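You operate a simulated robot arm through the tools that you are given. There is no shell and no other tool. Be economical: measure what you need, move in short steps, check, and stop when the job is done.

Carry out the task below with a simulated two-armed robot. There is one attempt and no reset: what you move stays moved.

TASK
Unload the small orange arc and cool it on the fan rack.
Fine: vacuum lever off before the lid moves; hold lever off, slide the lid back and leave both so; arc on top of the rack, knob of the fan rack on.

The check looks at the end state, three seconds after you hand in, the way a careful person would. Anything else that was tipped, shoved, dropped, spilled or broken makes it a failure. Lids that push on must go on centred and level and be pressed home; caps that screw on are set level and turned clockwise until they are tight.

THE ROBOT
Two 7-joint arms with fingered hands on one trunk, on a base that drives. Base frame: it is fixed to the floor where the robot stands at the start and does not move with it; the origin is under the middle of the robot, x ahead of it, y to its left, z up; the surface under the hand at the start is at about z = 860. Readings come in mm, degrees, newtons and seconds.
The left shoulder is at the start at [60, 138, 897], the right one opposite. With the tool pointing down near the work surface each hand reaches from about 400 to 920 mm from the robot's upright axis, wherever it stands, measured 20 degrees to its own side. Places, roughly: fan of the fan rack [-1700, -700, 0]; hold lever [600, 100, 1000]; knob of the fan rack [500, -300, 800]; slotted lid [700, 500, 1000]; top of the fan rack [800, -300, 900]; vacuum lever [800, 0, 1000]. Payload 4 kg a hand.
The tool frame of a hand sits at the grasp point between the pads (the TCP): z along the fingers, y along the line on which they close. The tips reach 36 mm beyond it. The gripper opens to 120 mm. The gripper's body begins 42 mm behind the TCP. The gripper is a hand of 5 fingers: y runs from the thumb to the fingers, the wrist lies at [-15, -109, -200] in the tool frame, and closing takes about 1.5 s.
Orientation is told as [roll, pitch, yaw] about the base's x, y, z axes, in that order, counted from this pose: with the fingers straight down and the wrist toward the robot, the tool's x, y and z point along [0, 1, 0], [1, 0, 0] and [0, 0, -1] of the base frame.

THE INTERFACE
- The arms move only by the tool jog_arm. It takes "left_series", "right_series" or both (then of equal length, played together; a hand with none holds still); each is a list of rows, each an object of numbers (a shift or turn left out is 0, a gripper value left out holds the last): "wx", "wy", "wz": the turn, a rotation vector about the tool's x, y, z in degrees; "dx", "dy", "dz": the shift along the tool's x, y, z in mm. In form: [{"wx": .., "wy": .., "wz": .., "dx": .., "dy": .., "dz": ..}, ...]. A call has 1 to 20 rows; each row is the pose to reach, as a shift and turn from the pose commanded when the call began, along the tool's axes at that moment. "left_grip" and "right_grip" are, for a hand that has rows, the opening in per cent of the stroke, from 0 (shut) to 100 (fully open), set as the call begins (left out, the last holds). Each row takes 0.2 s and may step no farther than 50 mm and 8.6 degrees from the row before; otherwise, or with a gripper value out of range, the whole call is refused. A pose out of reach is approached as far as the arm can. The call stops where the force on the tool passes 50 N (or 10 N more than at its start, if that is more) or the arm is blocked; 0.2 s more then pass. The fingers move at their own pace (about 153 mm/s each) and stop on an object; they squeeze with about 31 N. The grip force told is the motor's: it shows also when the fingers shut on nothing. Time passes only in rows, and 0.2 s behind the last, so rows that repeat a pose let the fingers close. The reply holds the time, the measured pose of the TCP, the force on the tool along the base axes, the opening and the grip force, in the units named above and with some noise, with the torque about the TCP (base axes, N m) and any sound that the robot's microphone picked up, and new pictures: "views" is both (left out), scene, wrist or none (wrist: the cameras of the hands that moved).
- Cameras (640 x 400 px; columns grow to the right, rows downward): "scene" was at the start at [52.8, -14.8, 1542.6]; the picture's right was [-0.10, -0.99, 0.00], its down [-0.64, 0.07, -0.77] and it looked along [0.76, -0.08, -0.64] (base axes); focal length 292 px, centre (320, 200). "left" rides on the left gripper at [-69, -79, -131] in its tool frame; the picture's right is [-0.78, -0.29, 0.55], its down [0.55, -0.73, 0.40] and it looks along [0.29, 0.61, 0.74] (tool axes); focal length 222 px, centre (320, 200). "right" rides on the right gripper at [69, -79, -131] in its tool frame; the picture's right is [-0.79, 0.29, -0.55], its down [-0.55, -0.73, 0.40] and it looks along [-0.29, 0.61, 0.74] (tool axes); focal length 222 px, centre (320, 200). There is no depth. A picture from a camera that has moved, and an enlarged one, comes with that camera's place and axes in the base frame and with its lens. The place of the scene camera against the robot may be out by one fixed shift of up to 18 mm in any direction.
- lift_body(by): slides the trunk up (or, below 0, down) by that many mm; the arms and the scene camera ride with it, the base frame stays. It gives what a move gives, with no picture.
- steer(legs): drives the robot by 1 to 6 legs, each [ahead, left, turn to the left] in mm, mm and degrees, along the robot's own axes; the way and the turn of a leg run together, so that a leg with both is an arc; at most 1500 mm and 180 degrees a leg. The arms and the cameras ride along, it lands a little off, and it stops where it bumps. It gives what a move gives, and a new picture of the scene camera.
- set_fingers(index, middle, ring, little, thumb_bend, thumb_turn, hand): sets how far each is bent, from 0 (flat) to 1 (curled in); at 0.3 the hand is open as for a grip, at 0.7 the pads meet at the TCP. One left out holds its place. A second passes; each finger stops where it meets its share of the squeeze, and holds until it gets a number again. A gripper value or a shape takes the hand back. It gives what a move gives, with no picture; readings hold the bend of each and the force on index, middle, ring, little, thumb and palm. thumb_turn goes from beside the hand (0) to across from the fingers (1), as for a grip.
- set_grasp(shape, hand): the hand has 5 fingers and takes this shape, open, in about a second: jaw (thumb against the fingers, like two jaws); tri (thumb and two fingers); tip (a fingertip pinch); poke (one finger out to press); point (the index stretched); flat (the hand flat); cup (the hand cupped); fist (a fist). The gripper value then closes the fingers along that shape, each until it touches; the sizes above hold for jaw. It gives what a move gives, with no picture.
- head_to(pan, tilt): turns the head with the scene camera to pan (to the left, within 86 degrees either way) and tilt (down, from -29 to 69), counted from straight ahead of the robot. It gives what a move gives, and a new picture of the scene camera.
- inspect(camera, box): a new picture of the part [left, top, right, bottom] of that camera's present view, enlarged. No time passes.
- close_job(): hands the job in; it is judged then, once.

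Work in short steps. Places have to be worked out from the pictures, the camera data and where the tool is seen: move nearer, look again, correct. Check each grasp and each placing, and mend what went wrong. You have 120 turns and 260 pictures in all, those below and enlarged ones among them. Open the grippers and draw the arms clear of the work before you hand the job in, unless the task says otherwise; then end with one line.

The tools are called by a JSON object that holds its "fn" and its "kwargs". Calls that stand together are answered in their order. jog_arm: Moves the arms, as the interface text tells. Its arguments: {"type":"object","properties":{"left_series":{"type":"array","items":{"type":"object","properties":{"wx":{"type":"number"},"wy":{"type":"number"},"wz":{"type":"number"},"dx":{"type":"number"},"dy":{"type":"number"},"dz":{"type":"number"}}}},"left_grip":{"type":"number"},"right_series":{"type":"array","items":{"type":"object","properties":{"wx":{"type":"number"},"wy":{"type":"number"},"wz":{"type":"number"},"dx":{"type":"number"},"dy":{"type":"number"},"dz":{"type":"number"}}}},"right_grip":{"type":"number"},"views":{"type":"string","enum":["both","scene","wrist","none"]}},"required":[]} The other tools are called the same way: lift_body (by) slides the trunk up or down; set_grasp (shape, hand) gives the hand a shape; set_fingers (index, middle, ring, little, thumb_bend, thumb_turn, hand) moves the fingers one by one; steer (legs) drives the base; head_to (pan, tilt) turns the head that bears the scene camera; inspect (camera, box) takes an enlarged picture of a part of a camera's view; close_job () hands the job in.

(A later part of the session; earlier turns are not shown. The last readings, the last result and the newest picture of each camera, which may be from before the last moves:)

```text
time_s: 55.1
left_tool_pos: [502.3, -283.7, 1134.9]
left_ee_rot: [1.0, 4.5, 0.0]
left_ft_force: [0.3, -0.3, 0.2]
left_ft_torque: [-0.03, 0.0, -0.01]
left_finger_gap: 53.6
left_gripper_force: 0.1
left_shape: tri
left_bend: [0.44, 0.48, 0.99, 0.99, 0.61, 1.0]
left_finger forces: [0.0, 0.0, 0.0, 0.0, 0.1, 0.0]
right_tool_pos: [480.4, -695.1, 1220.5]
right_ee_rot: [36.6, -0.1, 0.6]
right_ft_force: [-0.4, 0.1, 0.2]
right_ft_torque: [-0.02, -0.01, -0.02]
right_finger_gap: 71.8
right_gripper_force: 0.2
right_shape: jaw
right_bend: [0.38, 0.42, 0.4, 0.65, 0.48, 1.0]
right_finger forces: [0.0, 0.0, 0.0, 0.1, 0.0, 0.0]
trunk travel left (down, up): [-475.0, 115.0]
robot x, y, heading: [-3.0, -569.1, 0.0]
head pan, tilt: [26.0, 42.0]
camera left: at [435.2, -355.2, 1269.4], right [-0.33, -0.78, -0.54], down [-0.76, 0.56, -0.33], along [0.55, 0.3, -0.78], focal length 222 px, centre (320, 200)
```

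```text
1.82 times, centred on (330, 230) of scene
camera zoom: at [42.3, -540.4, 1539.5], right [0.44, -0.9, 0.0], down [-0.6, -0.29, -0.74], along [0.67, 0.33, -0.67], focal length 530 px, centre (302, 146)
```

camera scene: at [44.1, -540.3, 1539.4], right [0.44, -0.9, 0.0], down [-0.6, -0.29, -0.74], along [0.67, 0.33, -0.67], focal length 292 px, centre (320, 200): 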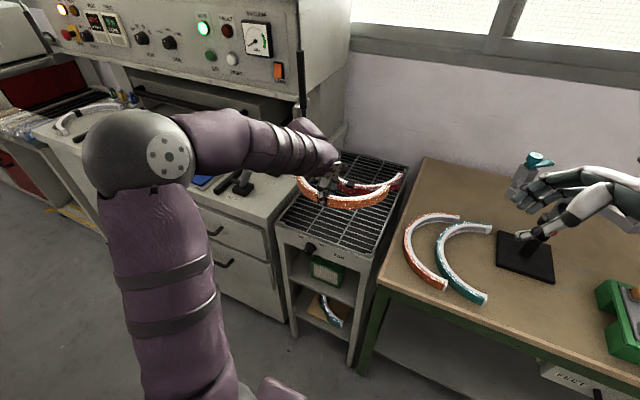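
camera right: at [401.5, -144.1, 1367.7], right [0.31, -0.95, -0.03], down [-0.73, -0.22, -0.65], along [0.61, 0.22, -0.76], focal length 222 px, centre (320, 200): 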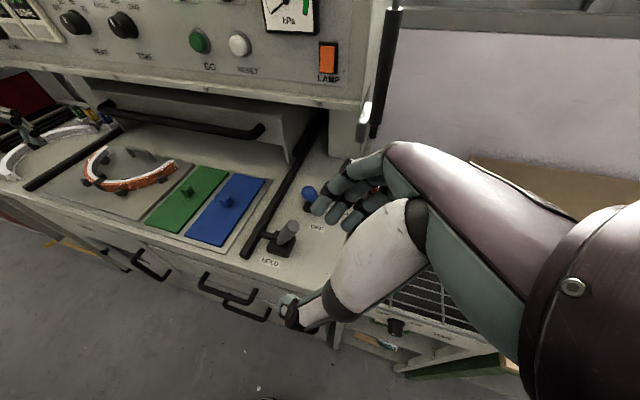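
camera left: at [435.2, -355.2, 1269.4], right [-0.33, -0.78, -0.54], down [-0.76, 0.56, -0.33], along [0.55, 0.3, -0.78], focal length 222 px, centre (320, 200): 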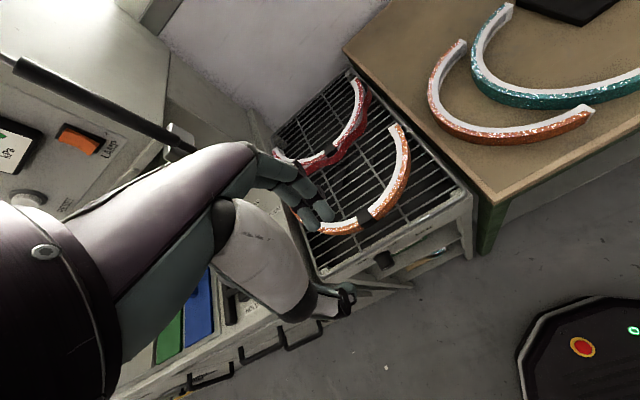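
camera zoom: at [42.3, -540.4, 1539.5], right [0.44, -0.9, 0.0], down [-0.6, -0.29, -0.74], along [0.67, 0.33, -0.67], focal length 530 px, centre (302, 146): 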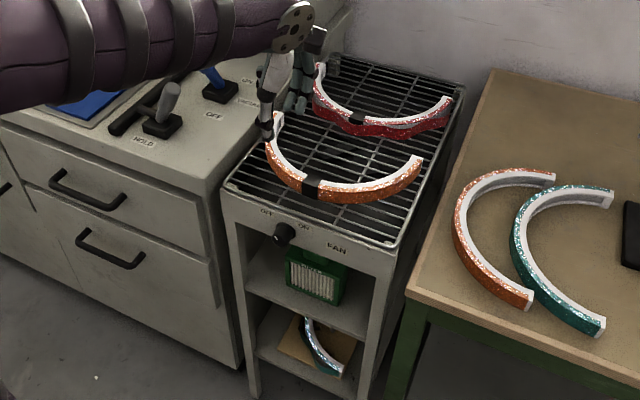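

The arc stands on the rack, clear of the red one. Now the knob, near (535, -258, 810) on the rack's front. I back off 150 mm for room and look at it closely.

{"fn": "steer", "kwargs": {"legs": [[-150, 0, 0]]}}

{"fn": "inspect", "kwargs": {"camera": "scene", "box": [260, 180, 380, 270]}}

```text
time_s: 56.5
left_tool_pos: [353.6, -285.2, 1133.4]
left_ee_rot: [1.0, 4.6, -0.1]
left_ft_force: [0.4, 0.0, -0.4]
left_ft_torque: [-0.05, -0.06, 0.0]
left_finger_gap: 53.9
left_gripper_force: 0.0
left_shape: tri
left_bend: [0.44, 0.48, 0.99, 0.99, 0.61, 1.0]
left_finger forces: [0.0, 0.0, 0.1, 0.0, 0.1, 0.0]
right_tool_pos: [330.6, -694.7, 1220.6]
right_ee_rot: [36.6, 0.1, 0.4]
right_ft_force: [-0.8, -0.8, -0.2]
right_ft_torque: [-0.02, -0.03, -0.02]
right_finger_gap: 71.8
right_gripper_force: 0.1
right_shape: jaw
right_bend: [0.38, 0.42, 0.4, 0.65, 0.48, 1.0]
right_finger forces: [0.1, 0.1, 0.0, 0.0, 0.1, 0.1]
trunk travel left (down, up): [-475.0, 115.0]
robot x, y, heading: [-147.0, -571.8, -0.3]
head pan, tilt: [26.0, 42.0]
camera scene: at [-107.8, -540.4, 1539.5], right [0.44, -0.9, 0.0], down [-0.6, -0.29, -0.74], along [0.67, 0.32, -0.67], focal length 292 px, centre (320, 200)
```

scene: 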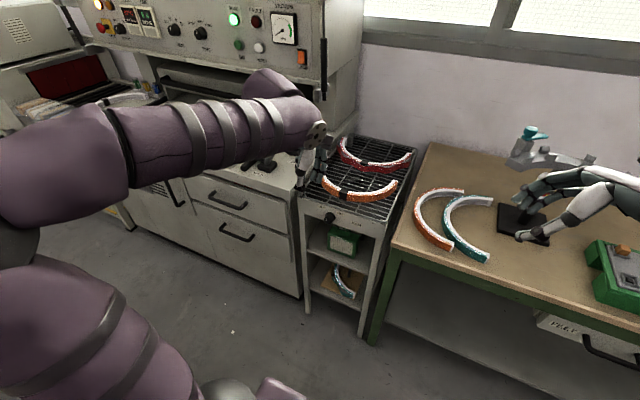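

```text
4.44 times, centred on (320, 225) of scene
camera zoom: at [-107.8, -540.4, 1539.5], right [0.44, -0.9, 0.0], down [-0.6, -0.29, -0.74], along [0.67, 0.32, -0.67], focal length 1296 px, centre (320, 89)
```

zoom: 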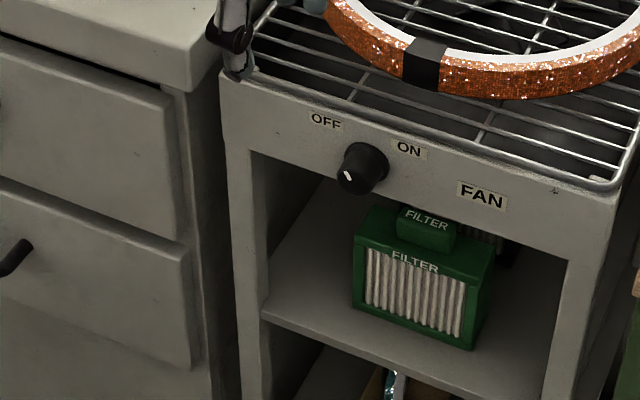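

The knob's white mark points to OFF (upper left); it must turn clockwise to ON. I turn the left hand so the fingers point forward, in front of the rack.

{"fn": "jog_arm", "kwargs": {"left_series": [{"wx": -8.5, "dz": 0}, {"wx": -17, "dz": 15}, {"wx": -25.5, "dz": 35}, {"wx": -34, "dz": 55}, {"wx": -42.5, "dz": 75}, {"wx": -51, "dz": 95, "dx": 5}, {"wx": -59.5, "dz": 115, "dx": 10}, {"wx": -68, "dz": 135, "dx": 15, "dy": 10}, {"wx": -76.5, "dz": 150, "dx": 20, "dy": 20}, {"wx": -85, "dz": 165, "dx": 20, "dy": 30}, {"wx": -90, "dz": 180, "dx": 20, "dy": 30}], "left_grip": 60}}

```text
time_s: 58.9
left_tool_pos: [314.4, -214.9, 1242.2]
left_ee_rot: [6.4, -71.4, -7.7]
left_ft_force: [-0.1, 1.0, -0.4]
left_ft_torque: [0.0, 0.01, -0.03]
left_finger_gap: 72.1
left_gripper_force: 0.0
left_shape: tri
left_bend: [0.38, 0.42, 0.99, 0.99, 0.48, 1.0]
left_finger forces: [0.1, 0.0, 0.0, 0.1, 0.0, 0.0]
left hand out of reach, approached as far as the arm can: row 3, 4, 5, 6, 7, 8, 9, 10, 11
right_tool_pos: [332.3, -696.2, 1219.7]
right_ee_rot: [36.6, 0.0, 0.5]
right_ft_force: [-0.2, -0.7, -0.1]
right_ft_torque: [0.02, -0.05, 0.0]
right_finger_gap: 71.6
right_gripper_force: 0.1
right_shape: jaw
right_bend: [0.38, 0.42, 0.4, 0.65, 0.48, 1.0]
right_finger forces: [0.1, 0.0, 0.0, 0.1, 0.0, 0.0]
trunk travel left (down, up): [-475.0, 115.0]
robot x, y, heading: [-148.3, -568.5, 0.3]
head pan, tilt: [26.0, 42.0]
camera scene: at [-106.0, -540.0, 1539.3], right [0.44, -0.9, 0.0], down [-0.6, -0.29, -0.74], along [0.67, 0.32, -0.67], focal length 292 px, centre (320, 200)
camera left: at [164.4, -276.5, 1205.1], right [0.4, -0.78, -0.48], down [0.16, 0.57, -0.8], along [0.9, 0.25, 0.36], focal length 222 px, centre (320, 200)
```

scene: 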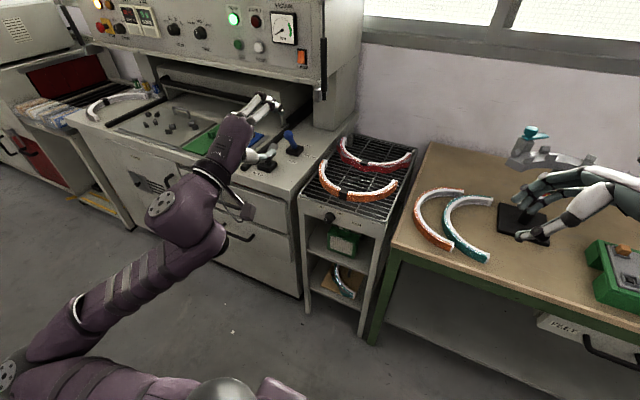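
left: 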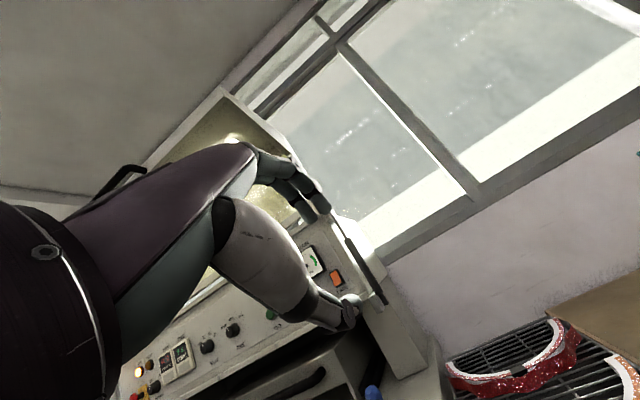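

The arm folded too tightly close to the body. The commanded spot needs to be further out; I extend it 90 mm forward (still in front of the rack) and see whether the pose is reached.

{"fn": "jog_arm", "kwargs": {"left_series": [{"dz": 30}, {"dz": 60}, {"dz": 90}, {"dz": 90}, {"dz": 90}, {"dz": 90}]}}

```text
time_s: 60.3
left_tool_pos: [388.3, -209.2, 1244.9]
left_ee_rot: [6.4, -70.3, -8.2]
left_ft_force: [0.7, -0.3, 0.1]
left_ft_torque: [0.0, -0.02, -0.01]
left_finger_gap: 71.9
left_gripper_force: 0.0
left_shape: tri
left_bend: [0.38, 0.42, 0.99, 0.99, 0.48, 1.0]
left_finger forces: [0.1, 0.1, 0.1, 0.0, 0.0, 0.0]
left hand out of reach, approached as far as the arm can: row 1, 2, 3, 4, 5, 6
right_tool_pos: [331.3, -695.8, 1219.4]
right_ee_rot: [36.6, -0.1, 0.5]
right_ft_force: [-1.0, -0.3, 0.2]
right_ft_torque: [0.03, 0.03, 0.01]
right_finger_gap: 71.7
right_gripper_force: 0.1
right_shape: jaw
right_bend: [0.38, 0.42, 0.4, 0.65, 0.48, 1.0]
right_finger forces: [0.0, 0.0, 0.0, 0.0, 0.1, 0.1]
trunk travel left (down, up): [-475.0, 115.0]
robot x, y, heading: [-146.2, -572.0, -0.3]
head pan, tilt: [26.0, 42.0]
camera scene: at [-106.1, -540.3, 1539.4], right [0.44, -0.9, 0.0], down [-0.6, -0.29, -0.74], along [0.67, 0.32, -0.67], focal length 292 px, centre (320, 200)
camera left: at [235.7, -269.4, 1210.9], right [0.39, -0.78, -0.49], down [0.15, 0.57, -0.8], along [0.91, 0.24, 0.34], focal length 222 px, centre (320, 200)
```

scene: 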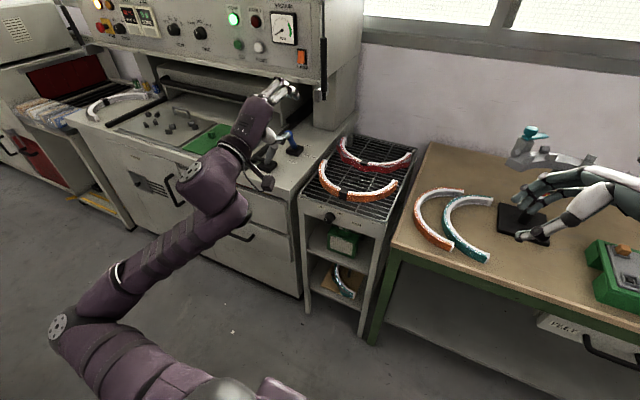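
left: 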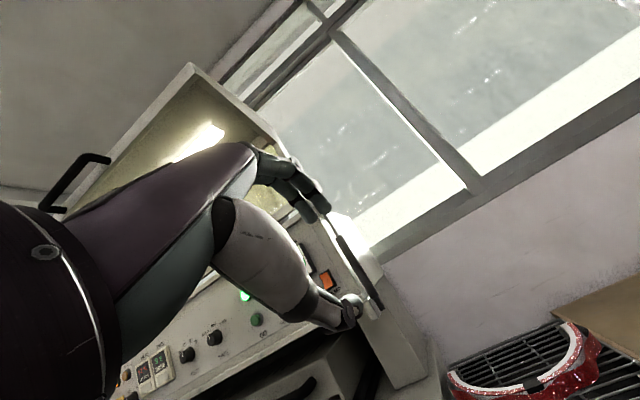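

The hand is held up by joint limits at this shoulder height, though its pose (fingers forward) suits the knob. The trunk has 475 mm of downward travel, and both arms are clear in front of the furniture, so I lower it 300 mm.

{"fn": "lift_body", "kwargs": {"by": -300}}

{"fn": "head_to", "kwargs": {"pan": 22, "tilt": 25}}

```text
time_s: 63.3
left_tool_pos: [387.6, -208.9, 944.9]
left_ee_rot: [6.4, -70.4, -8.2]
left_ft_force: [0.8, -0.3, 0.3]
left_ft_torque: [-0.02, 0.02, 0.02]
left_finger_gap: 71.9
left_gripper_force: 0.0
left_shape: tri
left_bend: [0.38, 0.42, 0.99, 0.99, 0.48, 1.0]
left_finger forces: [0.0, 0.0, 0.0, 0.0, 0.0, 0.0]
right_tool_pos: [333.2, -696.3, 919.2]
right_ee_rot: [36.6, -0.1, 0.4]
right_ft_force: [0.0, -0.4, 0.4]
right_ft_torque: [-0.03, 0.02, -0.01]
right_finger_gap: 71.9
right_gripper_force: 0.1
right_shape: jaw
right_bend: [0.38, 0.42, 0.4, 0.65, 0.48, 1.0]
right_finger forces: [0.1, 0.1, 0.0, 0.1, 0.0, 0.0]
trunk travel left (down, up): [-175.0, 415.0]
robot x, y, heading: [-146.1, -571.8, -0.3]
head pan, tilt: [26.0, 42.0]
```

```text
time_s: 64.1
left_tool_pos: [387.4, -209.7, 944.6]
left_ee_rot: [6.4, -70.3, -8.3]
left_ft_force: [0.2, -0.4, 0.3]
left_ft_torque: [-0.03, -0.01, -0.03]
left_finger_gap: 71.8
left_gripper_force: 0.0
left_shape: tri
left_bend: [0.38, 0.42, 0.99, 0.99, 0.48, 1.0]
left_finger forces: [0.0, 0.0, 0.1, 0.0, 0.0, 0.0]
right_tool_pos: [331.2, -695.5, 919.9]
right_ee_rot: [36.6, 0.0, 0.6]
right_ft_force: [-0.6, 0.2, -0.5]
right_ft_torque: [-0.02, -0.02, -0.04]
right_finger_gap: 71.6
right_gripper_force: 0.1
right_shape: jaw
right_bend: [0.38, 0.42, 0.4, 0.65, 0.48, 1.0]
right_finger forces: [0.0, 0.0, 0.0, 0.0, 0.0, 0.0]
trunk travel left (down, up): [-175.0, 415.0]
robot x, y, heading: [-149.7, -568.3, -0.2]
head pan, tilt: [22.0, 25.0]
camera scene: at [-95.9, -542.4, 1265.6], right [0.37, -0.93, 0.0], down [-0.39, -0.16, -0.91], along [0.84, 0.34, -0.42], focal length 292 px, centre (320, 200)
```

scene: 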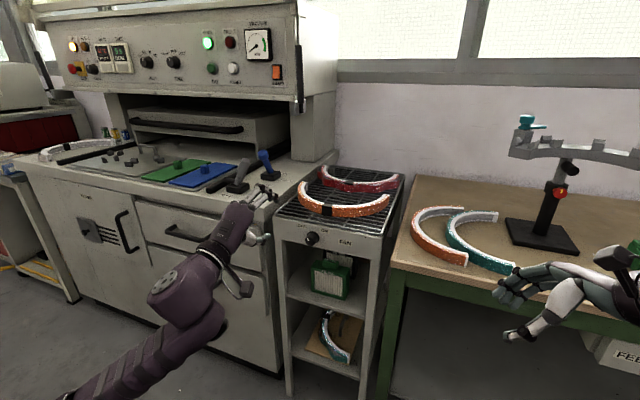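

Room is good. I lower another 130 mm to bring the hand to knob height.

{"fn": "lift_body", "kwargs": {"by": -130}}

{"fn": "jog_arm", "kwargs": {"left_series": [{"dz": 0}, {"dz": 0}, {"dz": 0}]}}

```text
time_s: 65.7
left_tool_pos: [386.9, -208.4, 814.4]
left_ee_rot: [6.4, -70.3, -8.3]
left_ft_force: [0.3, 0.4, 0.6]
left_ft_torque: [0.03, 0.01, 0.02]
left_finger_gap: 71.8
left_gripper_force: 0.0
left_shape: tri
left_bend: [0.38, 0.42, 0.99, 0.99, 0.48, 1.0]
left_finger forces: [0.0, 0.0, 0.1, 0.0, 0.0, 0.0]
right_tool_pos: [332.4, -696.4, 789.8]
right_ee_rot: [36.5, -0.1, 0.5]
right_ft_force: [0.7, 0.0, -0.4]
right_ft_torque: [-0.02, 0.02, -0.01]
right_finger_gap: 72.0
right_gripper_force: 0.0
right_shape: jaw
right_bend: [0.38, 0.42, 0.4, 0.65, 0.48, 1.0]
right_finger forces: [0.1, 0.0, 0.1, 0.0, 0.0, 0.0]
trunk travel left (down, up): [-45.0, 545.0]
robot x, y, heading: [-145.9, -568.5, -0.2]
head pan, tilt: [22.0, 25.0]
```

```text
time_s: 66.5
left_tool_pos: [386.8, -208.8, 816.1]
left_ee_rot: [6.3, -70.4, -8.2]
left_ft_force: [0.1, 0.9, -0.6]
left_ft_torque: [0.0, 0.01, 0.01]
left_finger_gap: 71.8
left_gripper_force: 0.1
left_shape: tri
left_bend: [0.38, 0.42, 0.99, 0.99, 0.48, 1.0]
left_finger forces: [0.1, 0.1, 0.1, 0.0, 0.0, 0.0]
right_tool_pos: [331.6, -695.8, 790.1]
right_ee_rot: [36.6, 0.0, 0.6]
right_ft_force: [0.0, 0.9, -0.2]
right_ft_torque: [0.0, 0.0, 0.0]
right_finger_gap: 72.0
right_gripper_force: 0.1
right_shape: jaw
right_bend: [0.38, 0.42, 0.4, 0.65, 0.48, 1.0]
right_finger forces: [0.0, 0.1, 0.0, 0.1, 0.1, 0.1]
trunk travel left (down, up): [-45.0, 545.0]
robot x, y, heading: [-147.8, -572.1, -0.2]
head pan, tilt: [22.0, 25.0]
camera scene: at [-95.9, -542.5, 1135.7], right [0.37, -0.93, 0.0], down [-0.39, -0.16, -0.91], along [0.84, 0.34, -0.42], focal length 292 px, centre (320, 200)
camera left: at [235.6, -269.5, 780.9], right [0.39, -0.78, -0.49], down [0.15, 0.57, -0.8], along [0.91, 0.24, 0.34], focal length 222 px, centre (320, 200)
```

scene: 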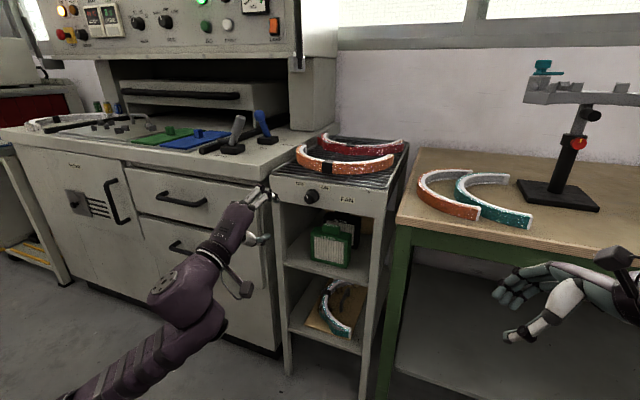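
left: 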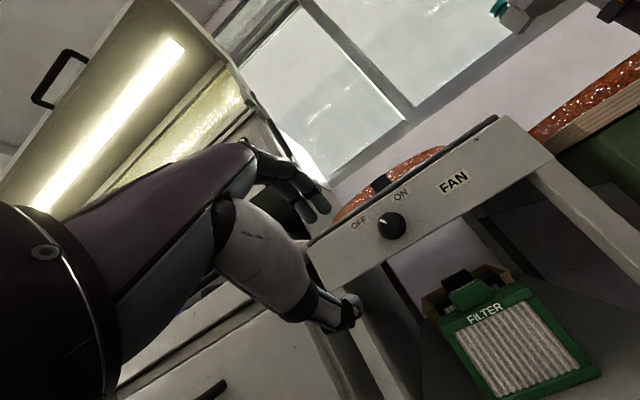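

The wrist camera gives the knob at about (530, -254, 806). I look closer at its mark.

{"fn": "inspect", "kwargs": {"camera": "left", "box": [340, 170, 480, 270]}}

{"fn": "inspect", "kwargs": {"camera": "scene", "box": [260, 160, 380, 240]}}

```text
4.00 times, centred on (410, 220) of left
camera zoom: at [235.6, -269.5, 780.9], right [0.39, -0.78, -0.49], down [0.15, 0.57, -0.8], along [0.91, 0.24, 0.34], focal length 888 px, centre (-40, 120)
```

zoom: 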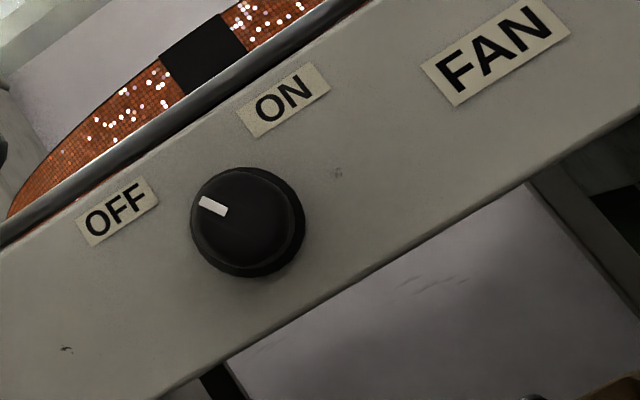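

```text
5.00 times, centred on (320, 200) of scene
camera zoom: at [-95.9, -542.5, 1135.7], right [0.37, -0.93, 0.0], down [-0.39, -0.16, -0.91], along [0.84, 0.34, -0.42], focal length 1458 px, centre (320, 200)
```

zoom: 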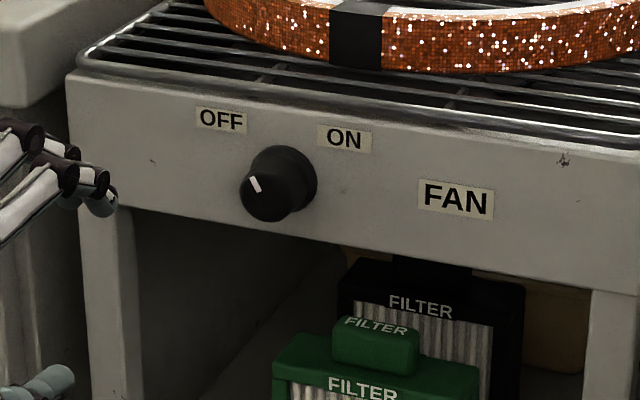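

The mark points about 36° left of up (OFF), ON is about as far right, so roughly 75–80° clockwise. I move in front of the knob and pre-rotate the hand about 40° counter-clockwise in free space.

{"fn": "jog_arm", "kwargs": {"left_series": [{"dx": -22, "dy": 9, "dz": 26}, {"dx": -43, "dy": 17, "dz": 52}, {"dx": -43, "dy": 17, "dz": 52, "wx": -0.3, "wy": -2.7, "wz": -7.5}, {"dx": -43, "dy": 17, "dz": 52, "wx": -0.6, "wy": -5.3, "wz": -15}, {"dx": -43, "dy": 17, "dz": 52, "wx": -0.9, "wy": -8, "wz": -22.6}, {"dx": -43, "dy": 17, "dz": 52, "wx": -1.2, "wy": -10.7, "wz": -30}, {"dx": -43, "dy": 17, "dz": 52, "wx": -1.5, "wy": -13.4, "wz": -37.7}]}}

{"fn": "inspect", "kwargs": {"camera": "scene", "box": [220, 140, 380, 260]}}

```text
time_s: 68.0
left_tool_pos: [422.3, -234.7, 851.8]
left_ee_rot: [-66.2, -47.6, 56.9]
left_ft_force: [0.1, -0.1, 0.2]
left_ft_torque: [0.02, 0.0, 0.0]
left_finger_gap: 72.1
left_gripper_force: 0.1
left_shape: tri
left_bend: [0.38, 0.42, 0.99, 0.99, 0.48, 1.0]
left_finger forces: [0.0, 0.0, 0.0, 0.0, 0.1, 0.0]
left hand out of reach, approached as far as the arm can: row 1, 2, 3, 4, 5, 6, 7
right_tool_pos: [333.4, -697.0, 789.9]
right_ee_rot: [36.6, 0.0, 0.6]
right_ft_force: [-0.1, 0.3, 0.7]
right_ft_torque: [0.02, -0.01, 0.02]
right_finger_gap: 71.8
right_gripper_force: 0.1
right_shape: jaw
right_bend: [0.38, 0.42, 0.4, 0.65, 0.48, 1.0]
right_finger forces: [0.1, 0.1, 0.0, 0.1, 0.0, 0.0]
trunk travel left (down, up): [-45.0, 545.0]
robot x, y, heading: [-148.0, -572.2, -0.1]
head pan, tilt: [22.0, 25.0]
camera scene: at [-96.0, -542.4, 1135.7], right [0.37, -0.93, 0.0], down [-0.39, -0.16, -0.91], along [0.84, 0.34, -0.42], focal length 292 px, centre (320, 200)
camera left: at [269.6, -300.4, 871.8], right [0.38, -0.92, 0.12], down [0.12, -0.08, -0.99], along [0.92, 0.39, 0.08], focal length 222 px, centre (320, 200)
```

scene: 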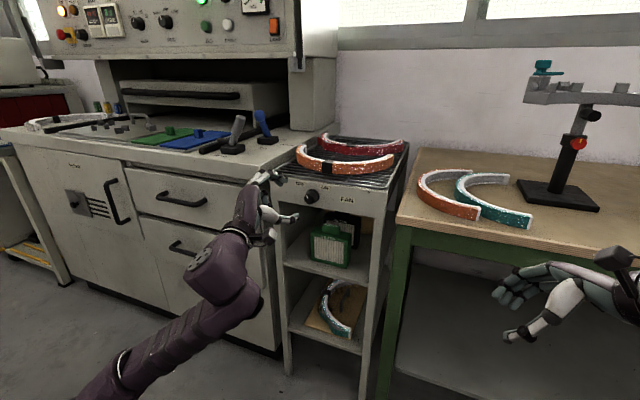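
left: 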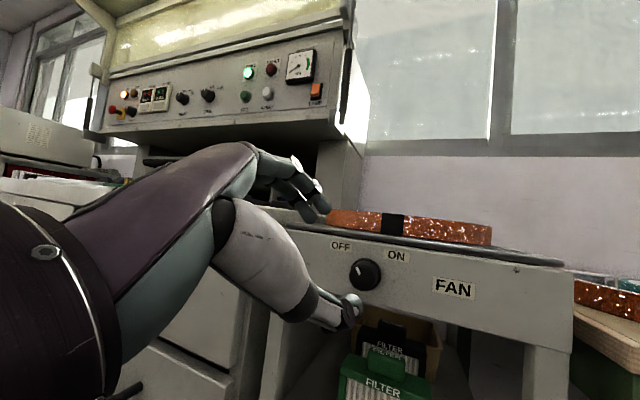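

```text
3.33 times, centred on (300, 200) of scene
camera zoom: at [-96.0, -542.4, 1135.7], right [0.37, -0.93, 0.0], down [-0.39, -0.16, -0.91], along [0.84, 0.34, -0.42], focal length 972 px, centre (387, 200)
```

zoom: 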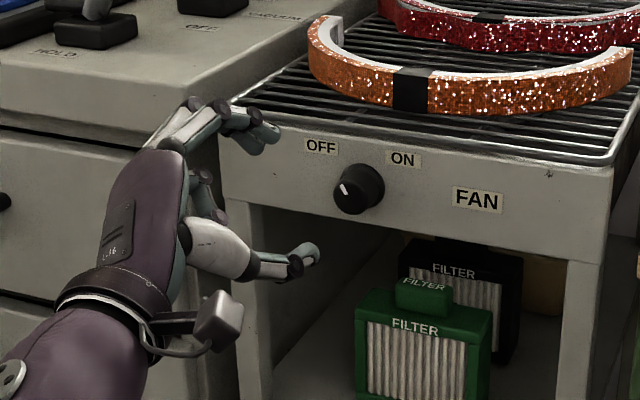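

The orientation came out as wanted (fingers forward, rotated), but the position is at the reach limit because the arm is folded. I back the base 130 mm and stretch the arm forward instead.

{"fn": "steer", "kwargs": {"legs": [[-130, 0, 0]]}}

{"fn": "jog_arm", "kwargs": {"left_series": [{"dz": 30, "dx": 5, "dy": 8}, {"dz": 60, "dx": 10, "dy": 16}, {"dz": 90, "dx": 15, "dy": 24}, {"dz": 110, "dx": 18, "dy": 28}]}}

```text
time_s: 69.3
left_tool_pos: [290.5, -234.5, 852.8]
left_ee_rot: [-66.1, -47.8, 56.9]
left_ft_force: [0.7, 0.2, 0.0]
left_ft_torque: [0.02, -0.01, 0.0]
left_finger_gap: 72.0
left_gripper_force: 0.1
left_shape: tri
left_bend: [0.38, 0.42, 0.99, 0.99, 0.48, 1.0]
left_finger forces: [0.0, 0.1, 0.0, 0.0, 0.0, 0.0]
right_tool_pos: [202.4, -695.6, 789.1]
right_ee_rot: [36.6, 0.1, 0.6]
right_ft_force: [0.5, 0.0, 0.3]
right_ft_torque: [-0.02, -0.02, -0.01]
right_finger_gap: 71.9
right_gripper_force: 0.0
right_shape: jaw
right_bend: [0.38, 0.42, 0.4, 0.65, 0.48, 1.0]
right_finger forces: [0.0, 0.0, 0.0, 0.0, 0.0, 0.1]
trunk travel left (down, up): [-45.0, 545.0]
robot x, y, heading: [-280.9, -572.7, 0.1]
head pan, tilt: [22.0, 25.0]
camera scene: at [-226.4, -542.2, 1135.7], right [0.37, -0.93, 0.0], down [-0.39, -0.16, -0.91], along [0.84, 0.34, -0.42], focal length 292 px, centre (320, 200)
```

scene: 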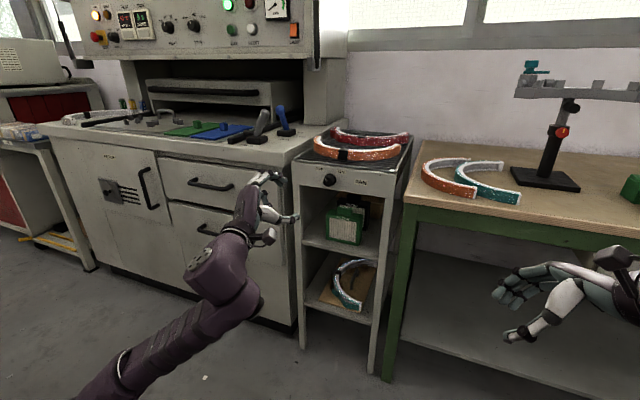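

```text
time_s: 70.3
left_tool_pos: [394.1, -211.8, 859.7]
left_ee_rot: [-64.0, -47.1, 54.2]
left_ft_force: [0.4, -0.3, 1.3]
left_ft_torque: [0.0, 0.05, -0.01]
left_finger_gap: 71.8
left_gripper_force: 0.1
left_shape: tri
left_bend: [0.38, 0.42, 0.99, 0.99, 0.48, 1.0]
left_finger forces: [0.1, 0.1, 0.0, 0.1, 0.0, 0.0]
left hand out of reach, approached as far as the arm can: row 1, 2, 3, 4
right_tool_pos: [200.7, -694.0, 790.8]
right_ee_rot: [36.6, 0.1, 0.5]
right_ft_force: [-0.9, -0.3, 0.5]
right_ft_torque: [-0.03, -0.02, -0.02]
right_finger_gap: 71.8
right_gripper_force: 0.1
right_shape: jaw
right_bend: [0.38, 0.42, 0.4, 0.65, 0.48, 1.0]
right_finger forces: [0.1, 0.0, 0.1, 0.0, 0.1, 0.0]
trunk travel left (down, up): [-45.0, 545.0]
robot x, y, heading: [-278.5, -568.5, 0.0]
head pan, tilt: [22.0, 25.0]
camera scene: at [-226.7, -542.2, 1135.7], right [0.37, -0.93, 0.0], down [-0.39, -0.16, -0.91], along [0.84, 0.34, -0.42], focal length 292 px, centre (320, 200)
camera left: at [242.0, -274.2, 882.6], right [0.36, -0.93, 0.1], down [0.09, -0.08, -0.99], along [0.93, 0.37, 0.05], focal length 222 px, centre (320, 200)
```

scene: 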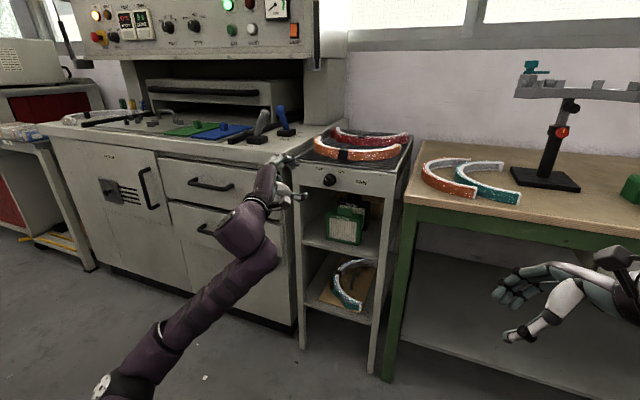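
left: 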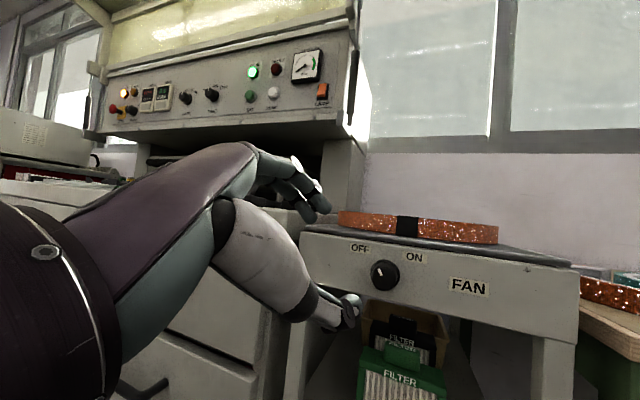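

I test how much of the turning motion the arm can make here in free space: 40° clockwise about the finger axis.

{"fn": "jog_arm", "kwargs": {"left_series": [{"wz": 8}, {"wz": 16}, {"wz": 24}, {"wz": 32}, {"wz": 40}], "views": "none"}}

```text
time_s: 71.5
left_tool_pos: [393.3, -212.9, 861.1]
left_ee_rot: [1.7, -74.2, -16.9]
left_ft_force: [-0.3, 0.0, 0.6]
left_ft_torque: [-0.01, 0.02, 0.0]
left_finger_gap: 72.0
left_gripper_force: 0.1
left_shape: tri
left_bend: [0.38, 0.42, 0.99, 0.99, 0.48, 1.0]
left_finger forces: [0.0, 0.0, 0.1, 0.0, 0.0, 0.0]
left hand out of reach, approached as far as the arm can: row 1, 2
right_tool_pos: [201.8, -694.8, 789.4]
right_ee_rot: [36.6, 0.1, 0.6]
right_ft_force: [-0.8, -0.4, -0.3]
right_ft_torque: [-0.01, 0.01, -0.02]
right_finger_gap: 71.7
right_gripper_force: 0.0
right_shape: jaw
right_bend: [0.38, 0.42, 0.4, 0.65, 0.48, 1.0]
right_finger forces: [0.0, 0.1, 0.0, 0.1, 0.0, 0.1]
trunk travel left (down, up): [-45.0, 545.0]
robot x, y, heading: [-281.4, -571.5, 0.4]
head pan, tilt: [22.0, 25.0]
```

That worked and is back inside reach. I test another 45°.

{"fn": "jog_arm", "kwargs": {"left_series": [{"wz": 8}, {"wz": 16}, {"wz": 24}, {"wz": 32}, {"wz": 40}, {"wz": 48}], "views": "both"}}

```text
time_s: 72.9
left_tool_pos: [394.1, -213.9, 861.3]
left_ee_rot: [69.4, -39.7, -91.5]
left_ft_force: [0.6, -0.3, -0.7]
left_ft_torque: [-0.01, 0.03, 0.0]
left_finger_gap: 72.1
left_gripper_force: 0.0
left_shape: tri
left_bend: [0.38, 0.42, 0.99, 0.99, 0.48, 1.0]
left_finger forces: [0.0, 0.0, 0.1, 0.0, 0.0, 0.0]
right_tool_pos: [201.8, -694.5, 790.6]
right_ee_rot: [36.7, -0.1, 0.5]
right_ft_force: [0.0, -0.6, -0.7]
right_ft_torque: [-0.05, 0.01, -0.01]
right_finger_gap: 71.7
right_gripper_force: 0.1
right_shape: jaw
right_bend: [0.38, 0.42, 0.4, 0.65, 0.48, 1.0]
right_finger forces: [0.0, 0.0, 0.1, 0.1, 0.0, 0.1]
trunk travel left (down, up): [-45.0, 545.0]
robot x, y, heading: [-278.7, -572.3, -0.0]
head pan, tilt: [22.0, 25.0]
camera scene: at [-226.5, -542.1, 1135.6], right [0.37, -0.93, 0.0], down [-0.39, -0.16, -0.91], along [0.84, 0.34, -0.42], focal length 292 px, centre (320, 200)
camera left: at [248.7, -158.4, 795.5], right [0.23, -0.37, -0.9], down [0.59, 0.79, -0.18], along [0.78, -0.49, 0.4], focal length 222 px, centre (320, 200)
```

scene: 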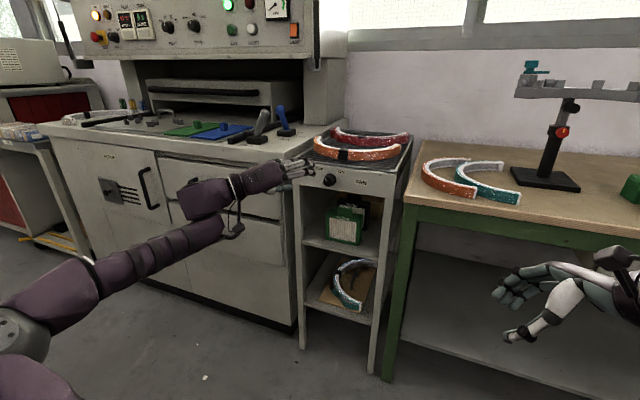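
left: 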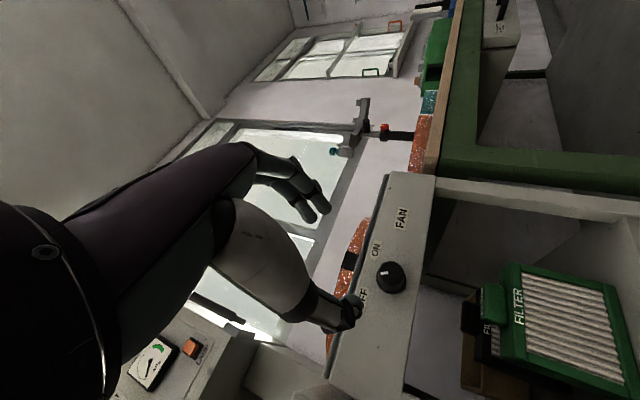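

Fully within reach. Now I straighten the fingers toward the panel (about 21°) and test another 32° clockwise.

{"fn": "jog_arm", "kwargs": {"left_series": [{"wy": 7}, {"wy": 14}, {"wy": 21}], "views": "none"}}

{"fn": "jog_arm", "kwargs": {"left_series": [{"wz": 8}, {"wz": 16}, {"wz": 24}, {"wz": 32}], "views": "none"}}

```text
time_s: 73.7
left_tool_pos: [393.4, -212.8, 860.6]
left_ee_rot: [90.1, -39.8, -91.3]
left_ft_force: [-0.8, 0.6, 1.2]
left_ft_torque: [-0.01, 0.01, 0.02]
left_finger_gap: 72.1
left_gripper_force: 0.0
left_shape: tri
left_bend: [0.38, 0.42, 0.99, 0.99, 0.48, 1.0]
left_finger forces: [0.1, 0.0, 0.0, 0.1, 0.0, 0.0]
right_tool_pos: [202.3, -695.9, 790.1]
right_ee_rot: [36.6, 0.0, 0.6]
right_ft_force: [0.2, 1.2, 0.6]
right_ft_torque: [-0.02, -0.02, 0.01]
right_finger_gap: 71.8
right_gripper_force: 0.1
right_shape: jaw
right_bend: [0.38, 0.42, 0.4, 0.65, 0.48, 1.0]
right_finger forces: [0.0, 0.0, 0.0, 0.1, 0.0, 0.0]
trunk travel left (down, up): [-45.0, 545.0]
robot x, y, heading: [-277.9, -573.0, -0.2]
head pan, tilt: [22.0, 25.0]
```

```text
time_s: 74.7
left_tool_pos: [393.5, -211.9, 861.5]
left_ee_rot: [90.2, -7.5, -91.2]
left_ft_force: [0.3, -0.3, 0.5]
left_ft_torque: [0.03, 0.01, -0.03]
left_finger_gap: 71.9
left_gripper_force: 0.0
left_shape: tri
left_bend: [0.38, 0.42, 0.99, 0.99, 0.48, 1.0]
left_finger forces: [0.1, 0.0, 0.1, 0.0, 0.0, 0.1]
right_tool_pos: [201.1, -694.6, 789.8]
right_ee_rot: [36.6, 0.0, 0.6]
right_ft_force: [0.2, 0.1, 0.3]
right_ft_torque: [-0.02, 0.01, -0.01]
right_finger_gap: 71.8
right_gripper_force: 0.1
right_shape: jaw
right_bend: [0.38, 0.42, 0.4, 0.65, 0.48, 1.0]
right_finger forces: [0.0, 0.0, 0.0, 0.0, 0.0, 0.0]
trunk travel left (down, up): [-45.0, 545.0]
robot x, y, heading: [-277.3, -569.1, 0.2]
head pan, tilt: [22.0, 25.0]
```

The hand now points straight at the panel with the grip horizontal: this is the end orientation. I shift in front of the knob, then turn back 80° to the start orientation.

{"fn": "jog_arm", "kwargs": {"left_series": [{"dx": -20, "dy": 11, "dz": 19}, {"dx": -40, "dy": 22, "dz": 38}, {"dx": -60, "dy": 33, "dz": 50}, {"dx": -60, "dy": 33, "dz": 50, "wz": -8}, {"dx": -60, "dy": 33, "dz": 50, "wz": -16}, {"dx": -60, "dy": 33, "dz": 50, "wz": -24}, {"dx": -60, "dy": 33, "dz": 50, "wz": -32}, {"dx": -60, "dy": 33, "dz": 50, "wz": -40}, {"dx": -60, "dy": 33, "dz": 50, "wz": -48}, {"dx": -60, "dy": 33, "dz": 50, "wz": -56}, {"dx": -60, "dy": 33, "dz": 50, "wz": -64}, {"dx": -60, "dy": 33, "dz": 50, "wz": -72}, {"dx": -60, "dy": 33, "dz": 50, "wz": -78}]}}

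```text
time_s: 77.5
left_tool_pos: [443.2, -254.4, 806.7]
left_ee_rot: [92.7, -85.9, -94.1]
left_ft_force: [-0.2, 0.7, 0.3]
left_ft_torque: [0.0, -0.01, -0.01]
left_finger_gap: 71.9
left_gripper_force: 0.1
left_shape: tri
left_bend: [0.38, 0.42, 0.99, 0.99, 0.48, 1.0]
left_finger forces: [0.1, 0.1, 0.0, 0.1, 0.0, 0.1]
right_tool_pos: [201.2, -694.6, 789.2]
right_ee_rot: [36.7, 0.0, 0.6]
right_ft_force: [-0.2, 0.8, -0.2]
right_ft_torque: [0.01, -0.02, -0.03]
right_finger_gap: 71.9
right_gripper_force: 0.0
right_shape: jaw
right_bend: [0.38, 0.42, 0.4, 0.65, 0.48, 1.0]
right_finger forces: [0.0, 0.1, 0.0, 0.0, 0.0, 0.0]
trunk travel left (down, up): [-45.0, 545.0]
robot x, y, heading: [-282.9, -572.1, -0.1]
head pan, tilt: [22.0, 25.0]
camera scene: at [-226.5, -542.2, 1135.7], right [0.37, -0.93, 0.0], down [-0.39, -0.16, -0.91], along [0.84, 0.34, -0.42], focal length 292 px, centre (320, 200)
camera left: at [312.2, -313.4, 721.2], right [0.53, -0.77, -0.34], down [0.41, 0.59, -0.69], along [0.74, 0.23, 0.63], focal length 222 px, centre (320, 200)
```

scene: 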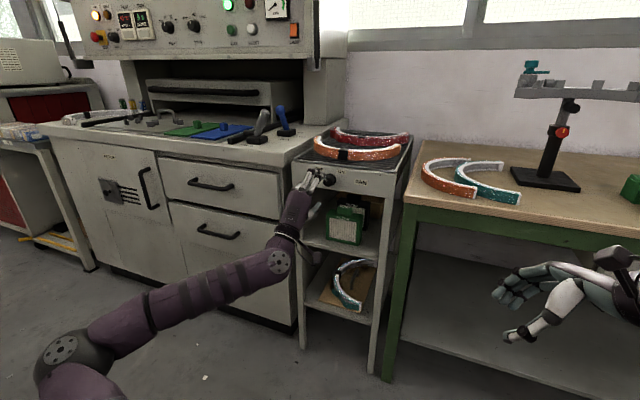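
left: 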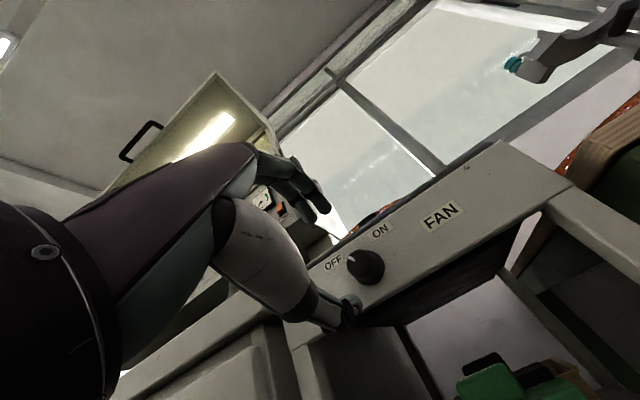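

Everything is aligned: the knob centre reads (530, -255, 807) and the hand is at y -254, z 807. I advance 65 mm along the fingers.

{"fn": "jog_arm", "kwargs": {"left_series": [{"dz": 22}, {"dz": 44}, {"dz": 56}, {"dz": 65}]}}

{"fn": "inspect", "kwargs": {"camera": "scene", "box": [270, 140, 390, 230]}}

```text
time_s: 78.5
left_tool_pos: [507.8, -255.8, 805.8]
left_ee_rot: [92.7, -85.8, -93.9]
left_ft_force: [-0.4, 0.0, -0.8]
left_ft_torque: [0.0, 0.02, 0.03]
left_finger_gap: 71.9
left_gripper_force: 0.1
left_shape: tri
left_bend: [0.38, 0.42, 0.99, 0.99, 0.48, 1.0]
left_finger forces: [0.1, 0.0, 0.0, 0.1, 0.0, 0.1]
right_tool_pos: [201.5, -693.9, 789.6]
right_ee_rot: [36.6, 0.0, 0.6]
right_ft_force: [-0.6, -0.6, -0.6]
right_ft_torque: [0.0, 0.0, 0.0]
right_finger_gap: 71.8
right_gripper_force: 0.1
right_shape: jaw
right_bend: [0.38, 0.42, 0.4, 0.65, 0.48, 1.0]
right_finger forces: [0.0, 0.0, 0.0, 0.1, 0.1, 0.1]
trunk travel left (down, up): [-45.0, 545.0]
robot x, y, heading: [-280.5, -574.6, -0.1]
head pan, tilt: [22.0, 25.0]
camera scene: at [-226.5, -542.2, 1135.7], right [0.37, -0.93, 0.0], down [-0.39, -0.16, -0.91], along [0.84, 0.34, -0.42], focal length 292 px, centre (320, 200)
camera left: at [377.8, -314.1, 720.6], right [0.53, -0.77, -0.35], down [0.41, 0.59, -0.69], along [0.74, 0.23, 0.63], focal length 222 px, centre (320, 200)
```

scene: 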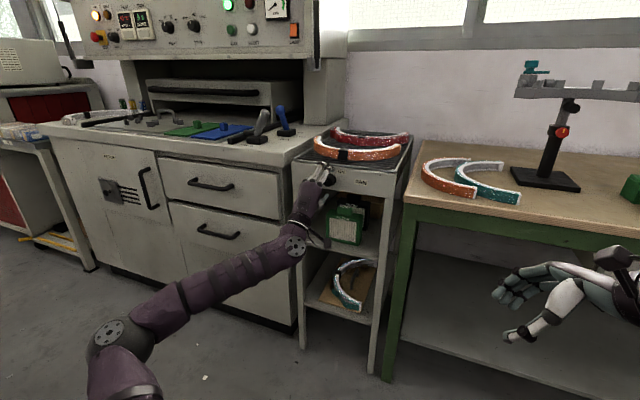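
left: 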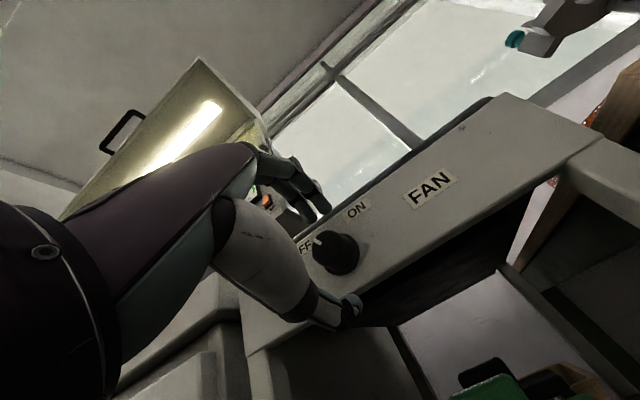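

```text
4.44 times, centred on (330, 185) of scene
camera zoom: at [-226.5, -542.2, 1135.7], right [0.37, -0.93, 0.0], down [-0.39, -0.16, -0.91], along [0.84, 0.34, -0.42], focal length 1296 px, centre (276, 267)
```

zoom: 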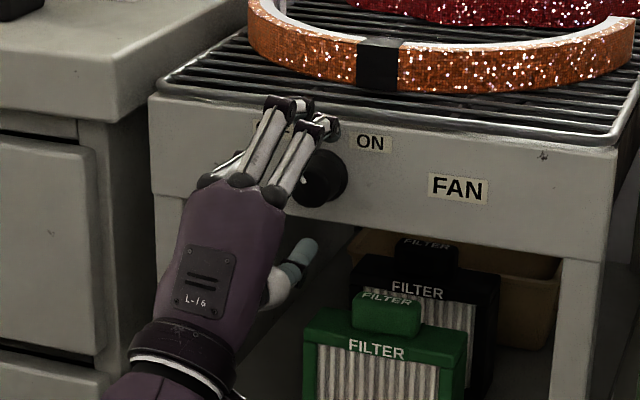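

The knob is between fingers (above) and thumb (below). I close.

{"fn": "jog_arm", "kwargs": {"left_series": [{"dz": 0}, {"dz": 0}, {"dz": 0}, {"dz": 0}, {"dz": 0}, {"dz": 0}], "left_grip": 0, "views": "wrist"}}

{"fn": "inspect", "kwargs": {"camera": "scene", "box": [270, 140, 390, 230]}}

```text
time_s: 79.9
left_tool_pos: [508.9, -255.3, 806.8]
left_ee_rot: [92.8, -85.7, -94.0]
left_ft_force: [0.5, -3.1, 1.1]
left_ft_torque: [-0.05, -0.11, -0.1]
left_finger_gap: 23.2
left_gripper_force: 30.9
left_shape: tri
left_bend: [0.56, 0.57, 1.0, 1.0, 0.71, 1.0]
left_finger forces: [13.0, 14.0, 0.1, 0.0, 26.7, 0.0]
right_tool_pos: [201.7, -695.3, 790.1]
right_ee_rot: [36.6, 0.0, 0.6]
right_ft_force: [-0.3, -0.6, -0.3]
right_ft_torque: [-0.01, 0.01, -0.02]
right_finger_gap: 71.5
right_gripper_force: 0.1
right_shape: jaw
right_bend: [0.38, 0.42, 0.4, 0.65, 0.48, 1.0]
right_finger forces: [0.0, 0.1, 0.1, 0.0, 0.0, 0.0]
trunk travel left (down, up): [-45.0, 545.0]
robot x, y, heading: [-275.1, -569.3, -0.2]
head pan, tilt: [22.0, 25.0]
camera left: at [377.5, -314.5, 720.8], right [0.53, -0.77, -0.35], down [0.41, 0.59, -0.69], along [0.74, 0.22, 0.63], focal length 222 px, centre (320, 200)
```

left: 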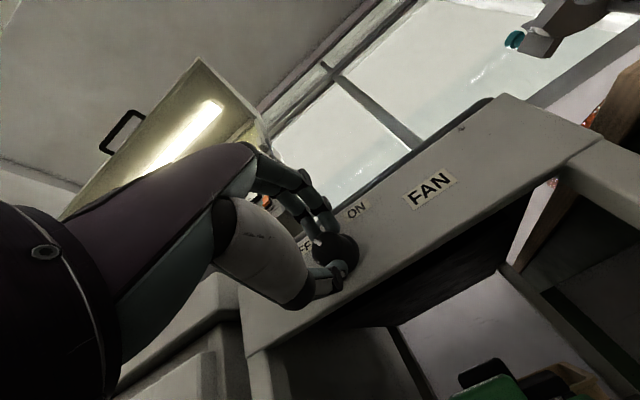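

```text
4.44 times, centred on (330, 185) of scene
camera zoom: at [-226.5, -542.3, 1135.7], right [0.37, -0.93, 0.0], down [-0.39, -0.16, -0.91], along [0.84, 0.34, -0.42], focal length 1296 px, centre (276, 267)
```

zoom: 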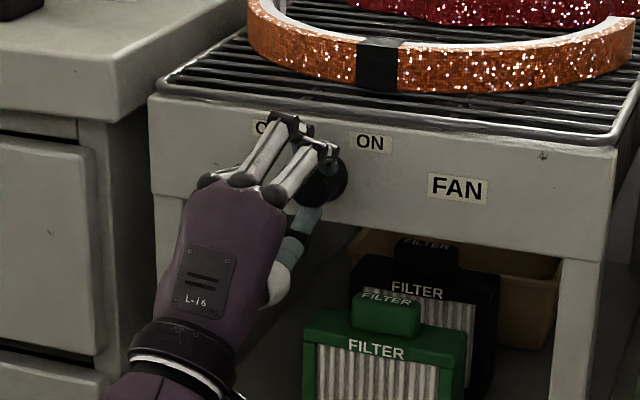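

The knob is gripped evenly. I turn clockwise 80° about the finger axis.

{"fn": "jog_arm", "kwargs": {"left_series": [{"wz": 7}, {"wz": 14}, {"wz": 21}, {"wz": 28}, {"wz": 35}, {"wz": 42}, {"wz": 49}, {"wz": 56}, {"wz": 63}, {"wz": 70}, {"wz": 76}, {"wz": 80}], "views": "wrist"}}

{"fn": "inspect", "kwargs": {"camera": "scene", "box": [270, 140, 390, 230]}}

```text
time_s: 82.5
left_tool_pos: [506.6, -254.3, 806.7]
left_ee_rot: [90.1, -5.6, -91.1]
left_ft_force: [-1.5, 10.0, 3.2]
left_ft_torque: [-0.07, -0.11, 0.23]
left_finger_gap: 22.0
left_gripper_force: 31.2
left_shape: tri
left_bend: [0.73, 0.59, 1.0, 1.0, 0.7, 1.0]
left_finger forces: [8.8, 14.2, 0.1, 0.1, 29.5, 0.1]
right_tool_pos: [200.1, -695.1, 790.5]
right_ee_rot: [36.6, 0.1, 0.5]
right_ft_force: [0.8, 0.4, -0.2]
right_ft_torque: [0.0, -0.01, -0.01]
right_finger_gap: 71.8
right_gripper_force: 0.1
right_shape: jaw
right_bend: [0.38, 0.42, 0.4, 0.65, 0.48, 1.0]
right_finger forces: [0.0, 0.0, 0.0, 0.1, 0.0, 0.0]
trunk travel left (down, up): [-45.0, 545.0]
robot x, y, heading: [-281.4, -569.5, 0.1]
head pan, tilt: [22.0, 25.0]
camera left: at [379.2, -178.4, 727.6], right [0.55, 0.2, -0.81], down [0.41, 0.78, 0.47], along [0.72, -0.6, 0.35], focal length 222 px, centre (320, 200)
```

left: 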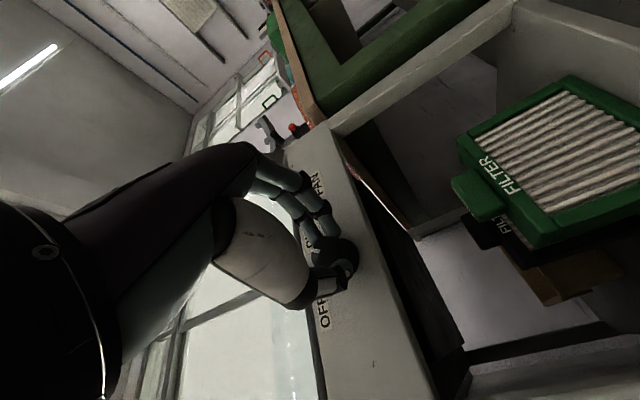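

```text
4.44 times, centred on (330, 185) of scene
camera zoom: at [-226.9, -541.6, 1135.6], right [0.37, -0.93, 0.0], down [-0.39, -0.16, -0.91], along [0.84, 0.34, -0.42], focal length 1296 px, centre (276, 267)
```

zoom: 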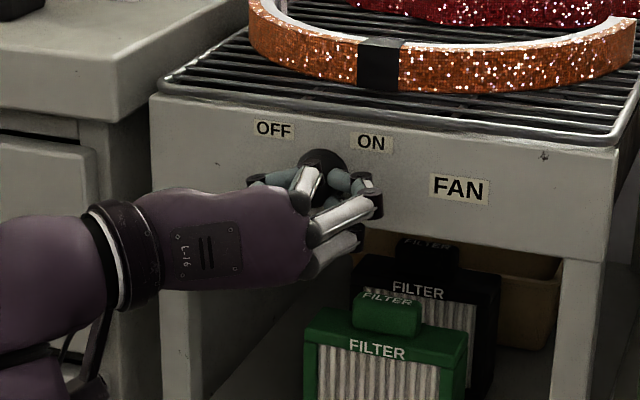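

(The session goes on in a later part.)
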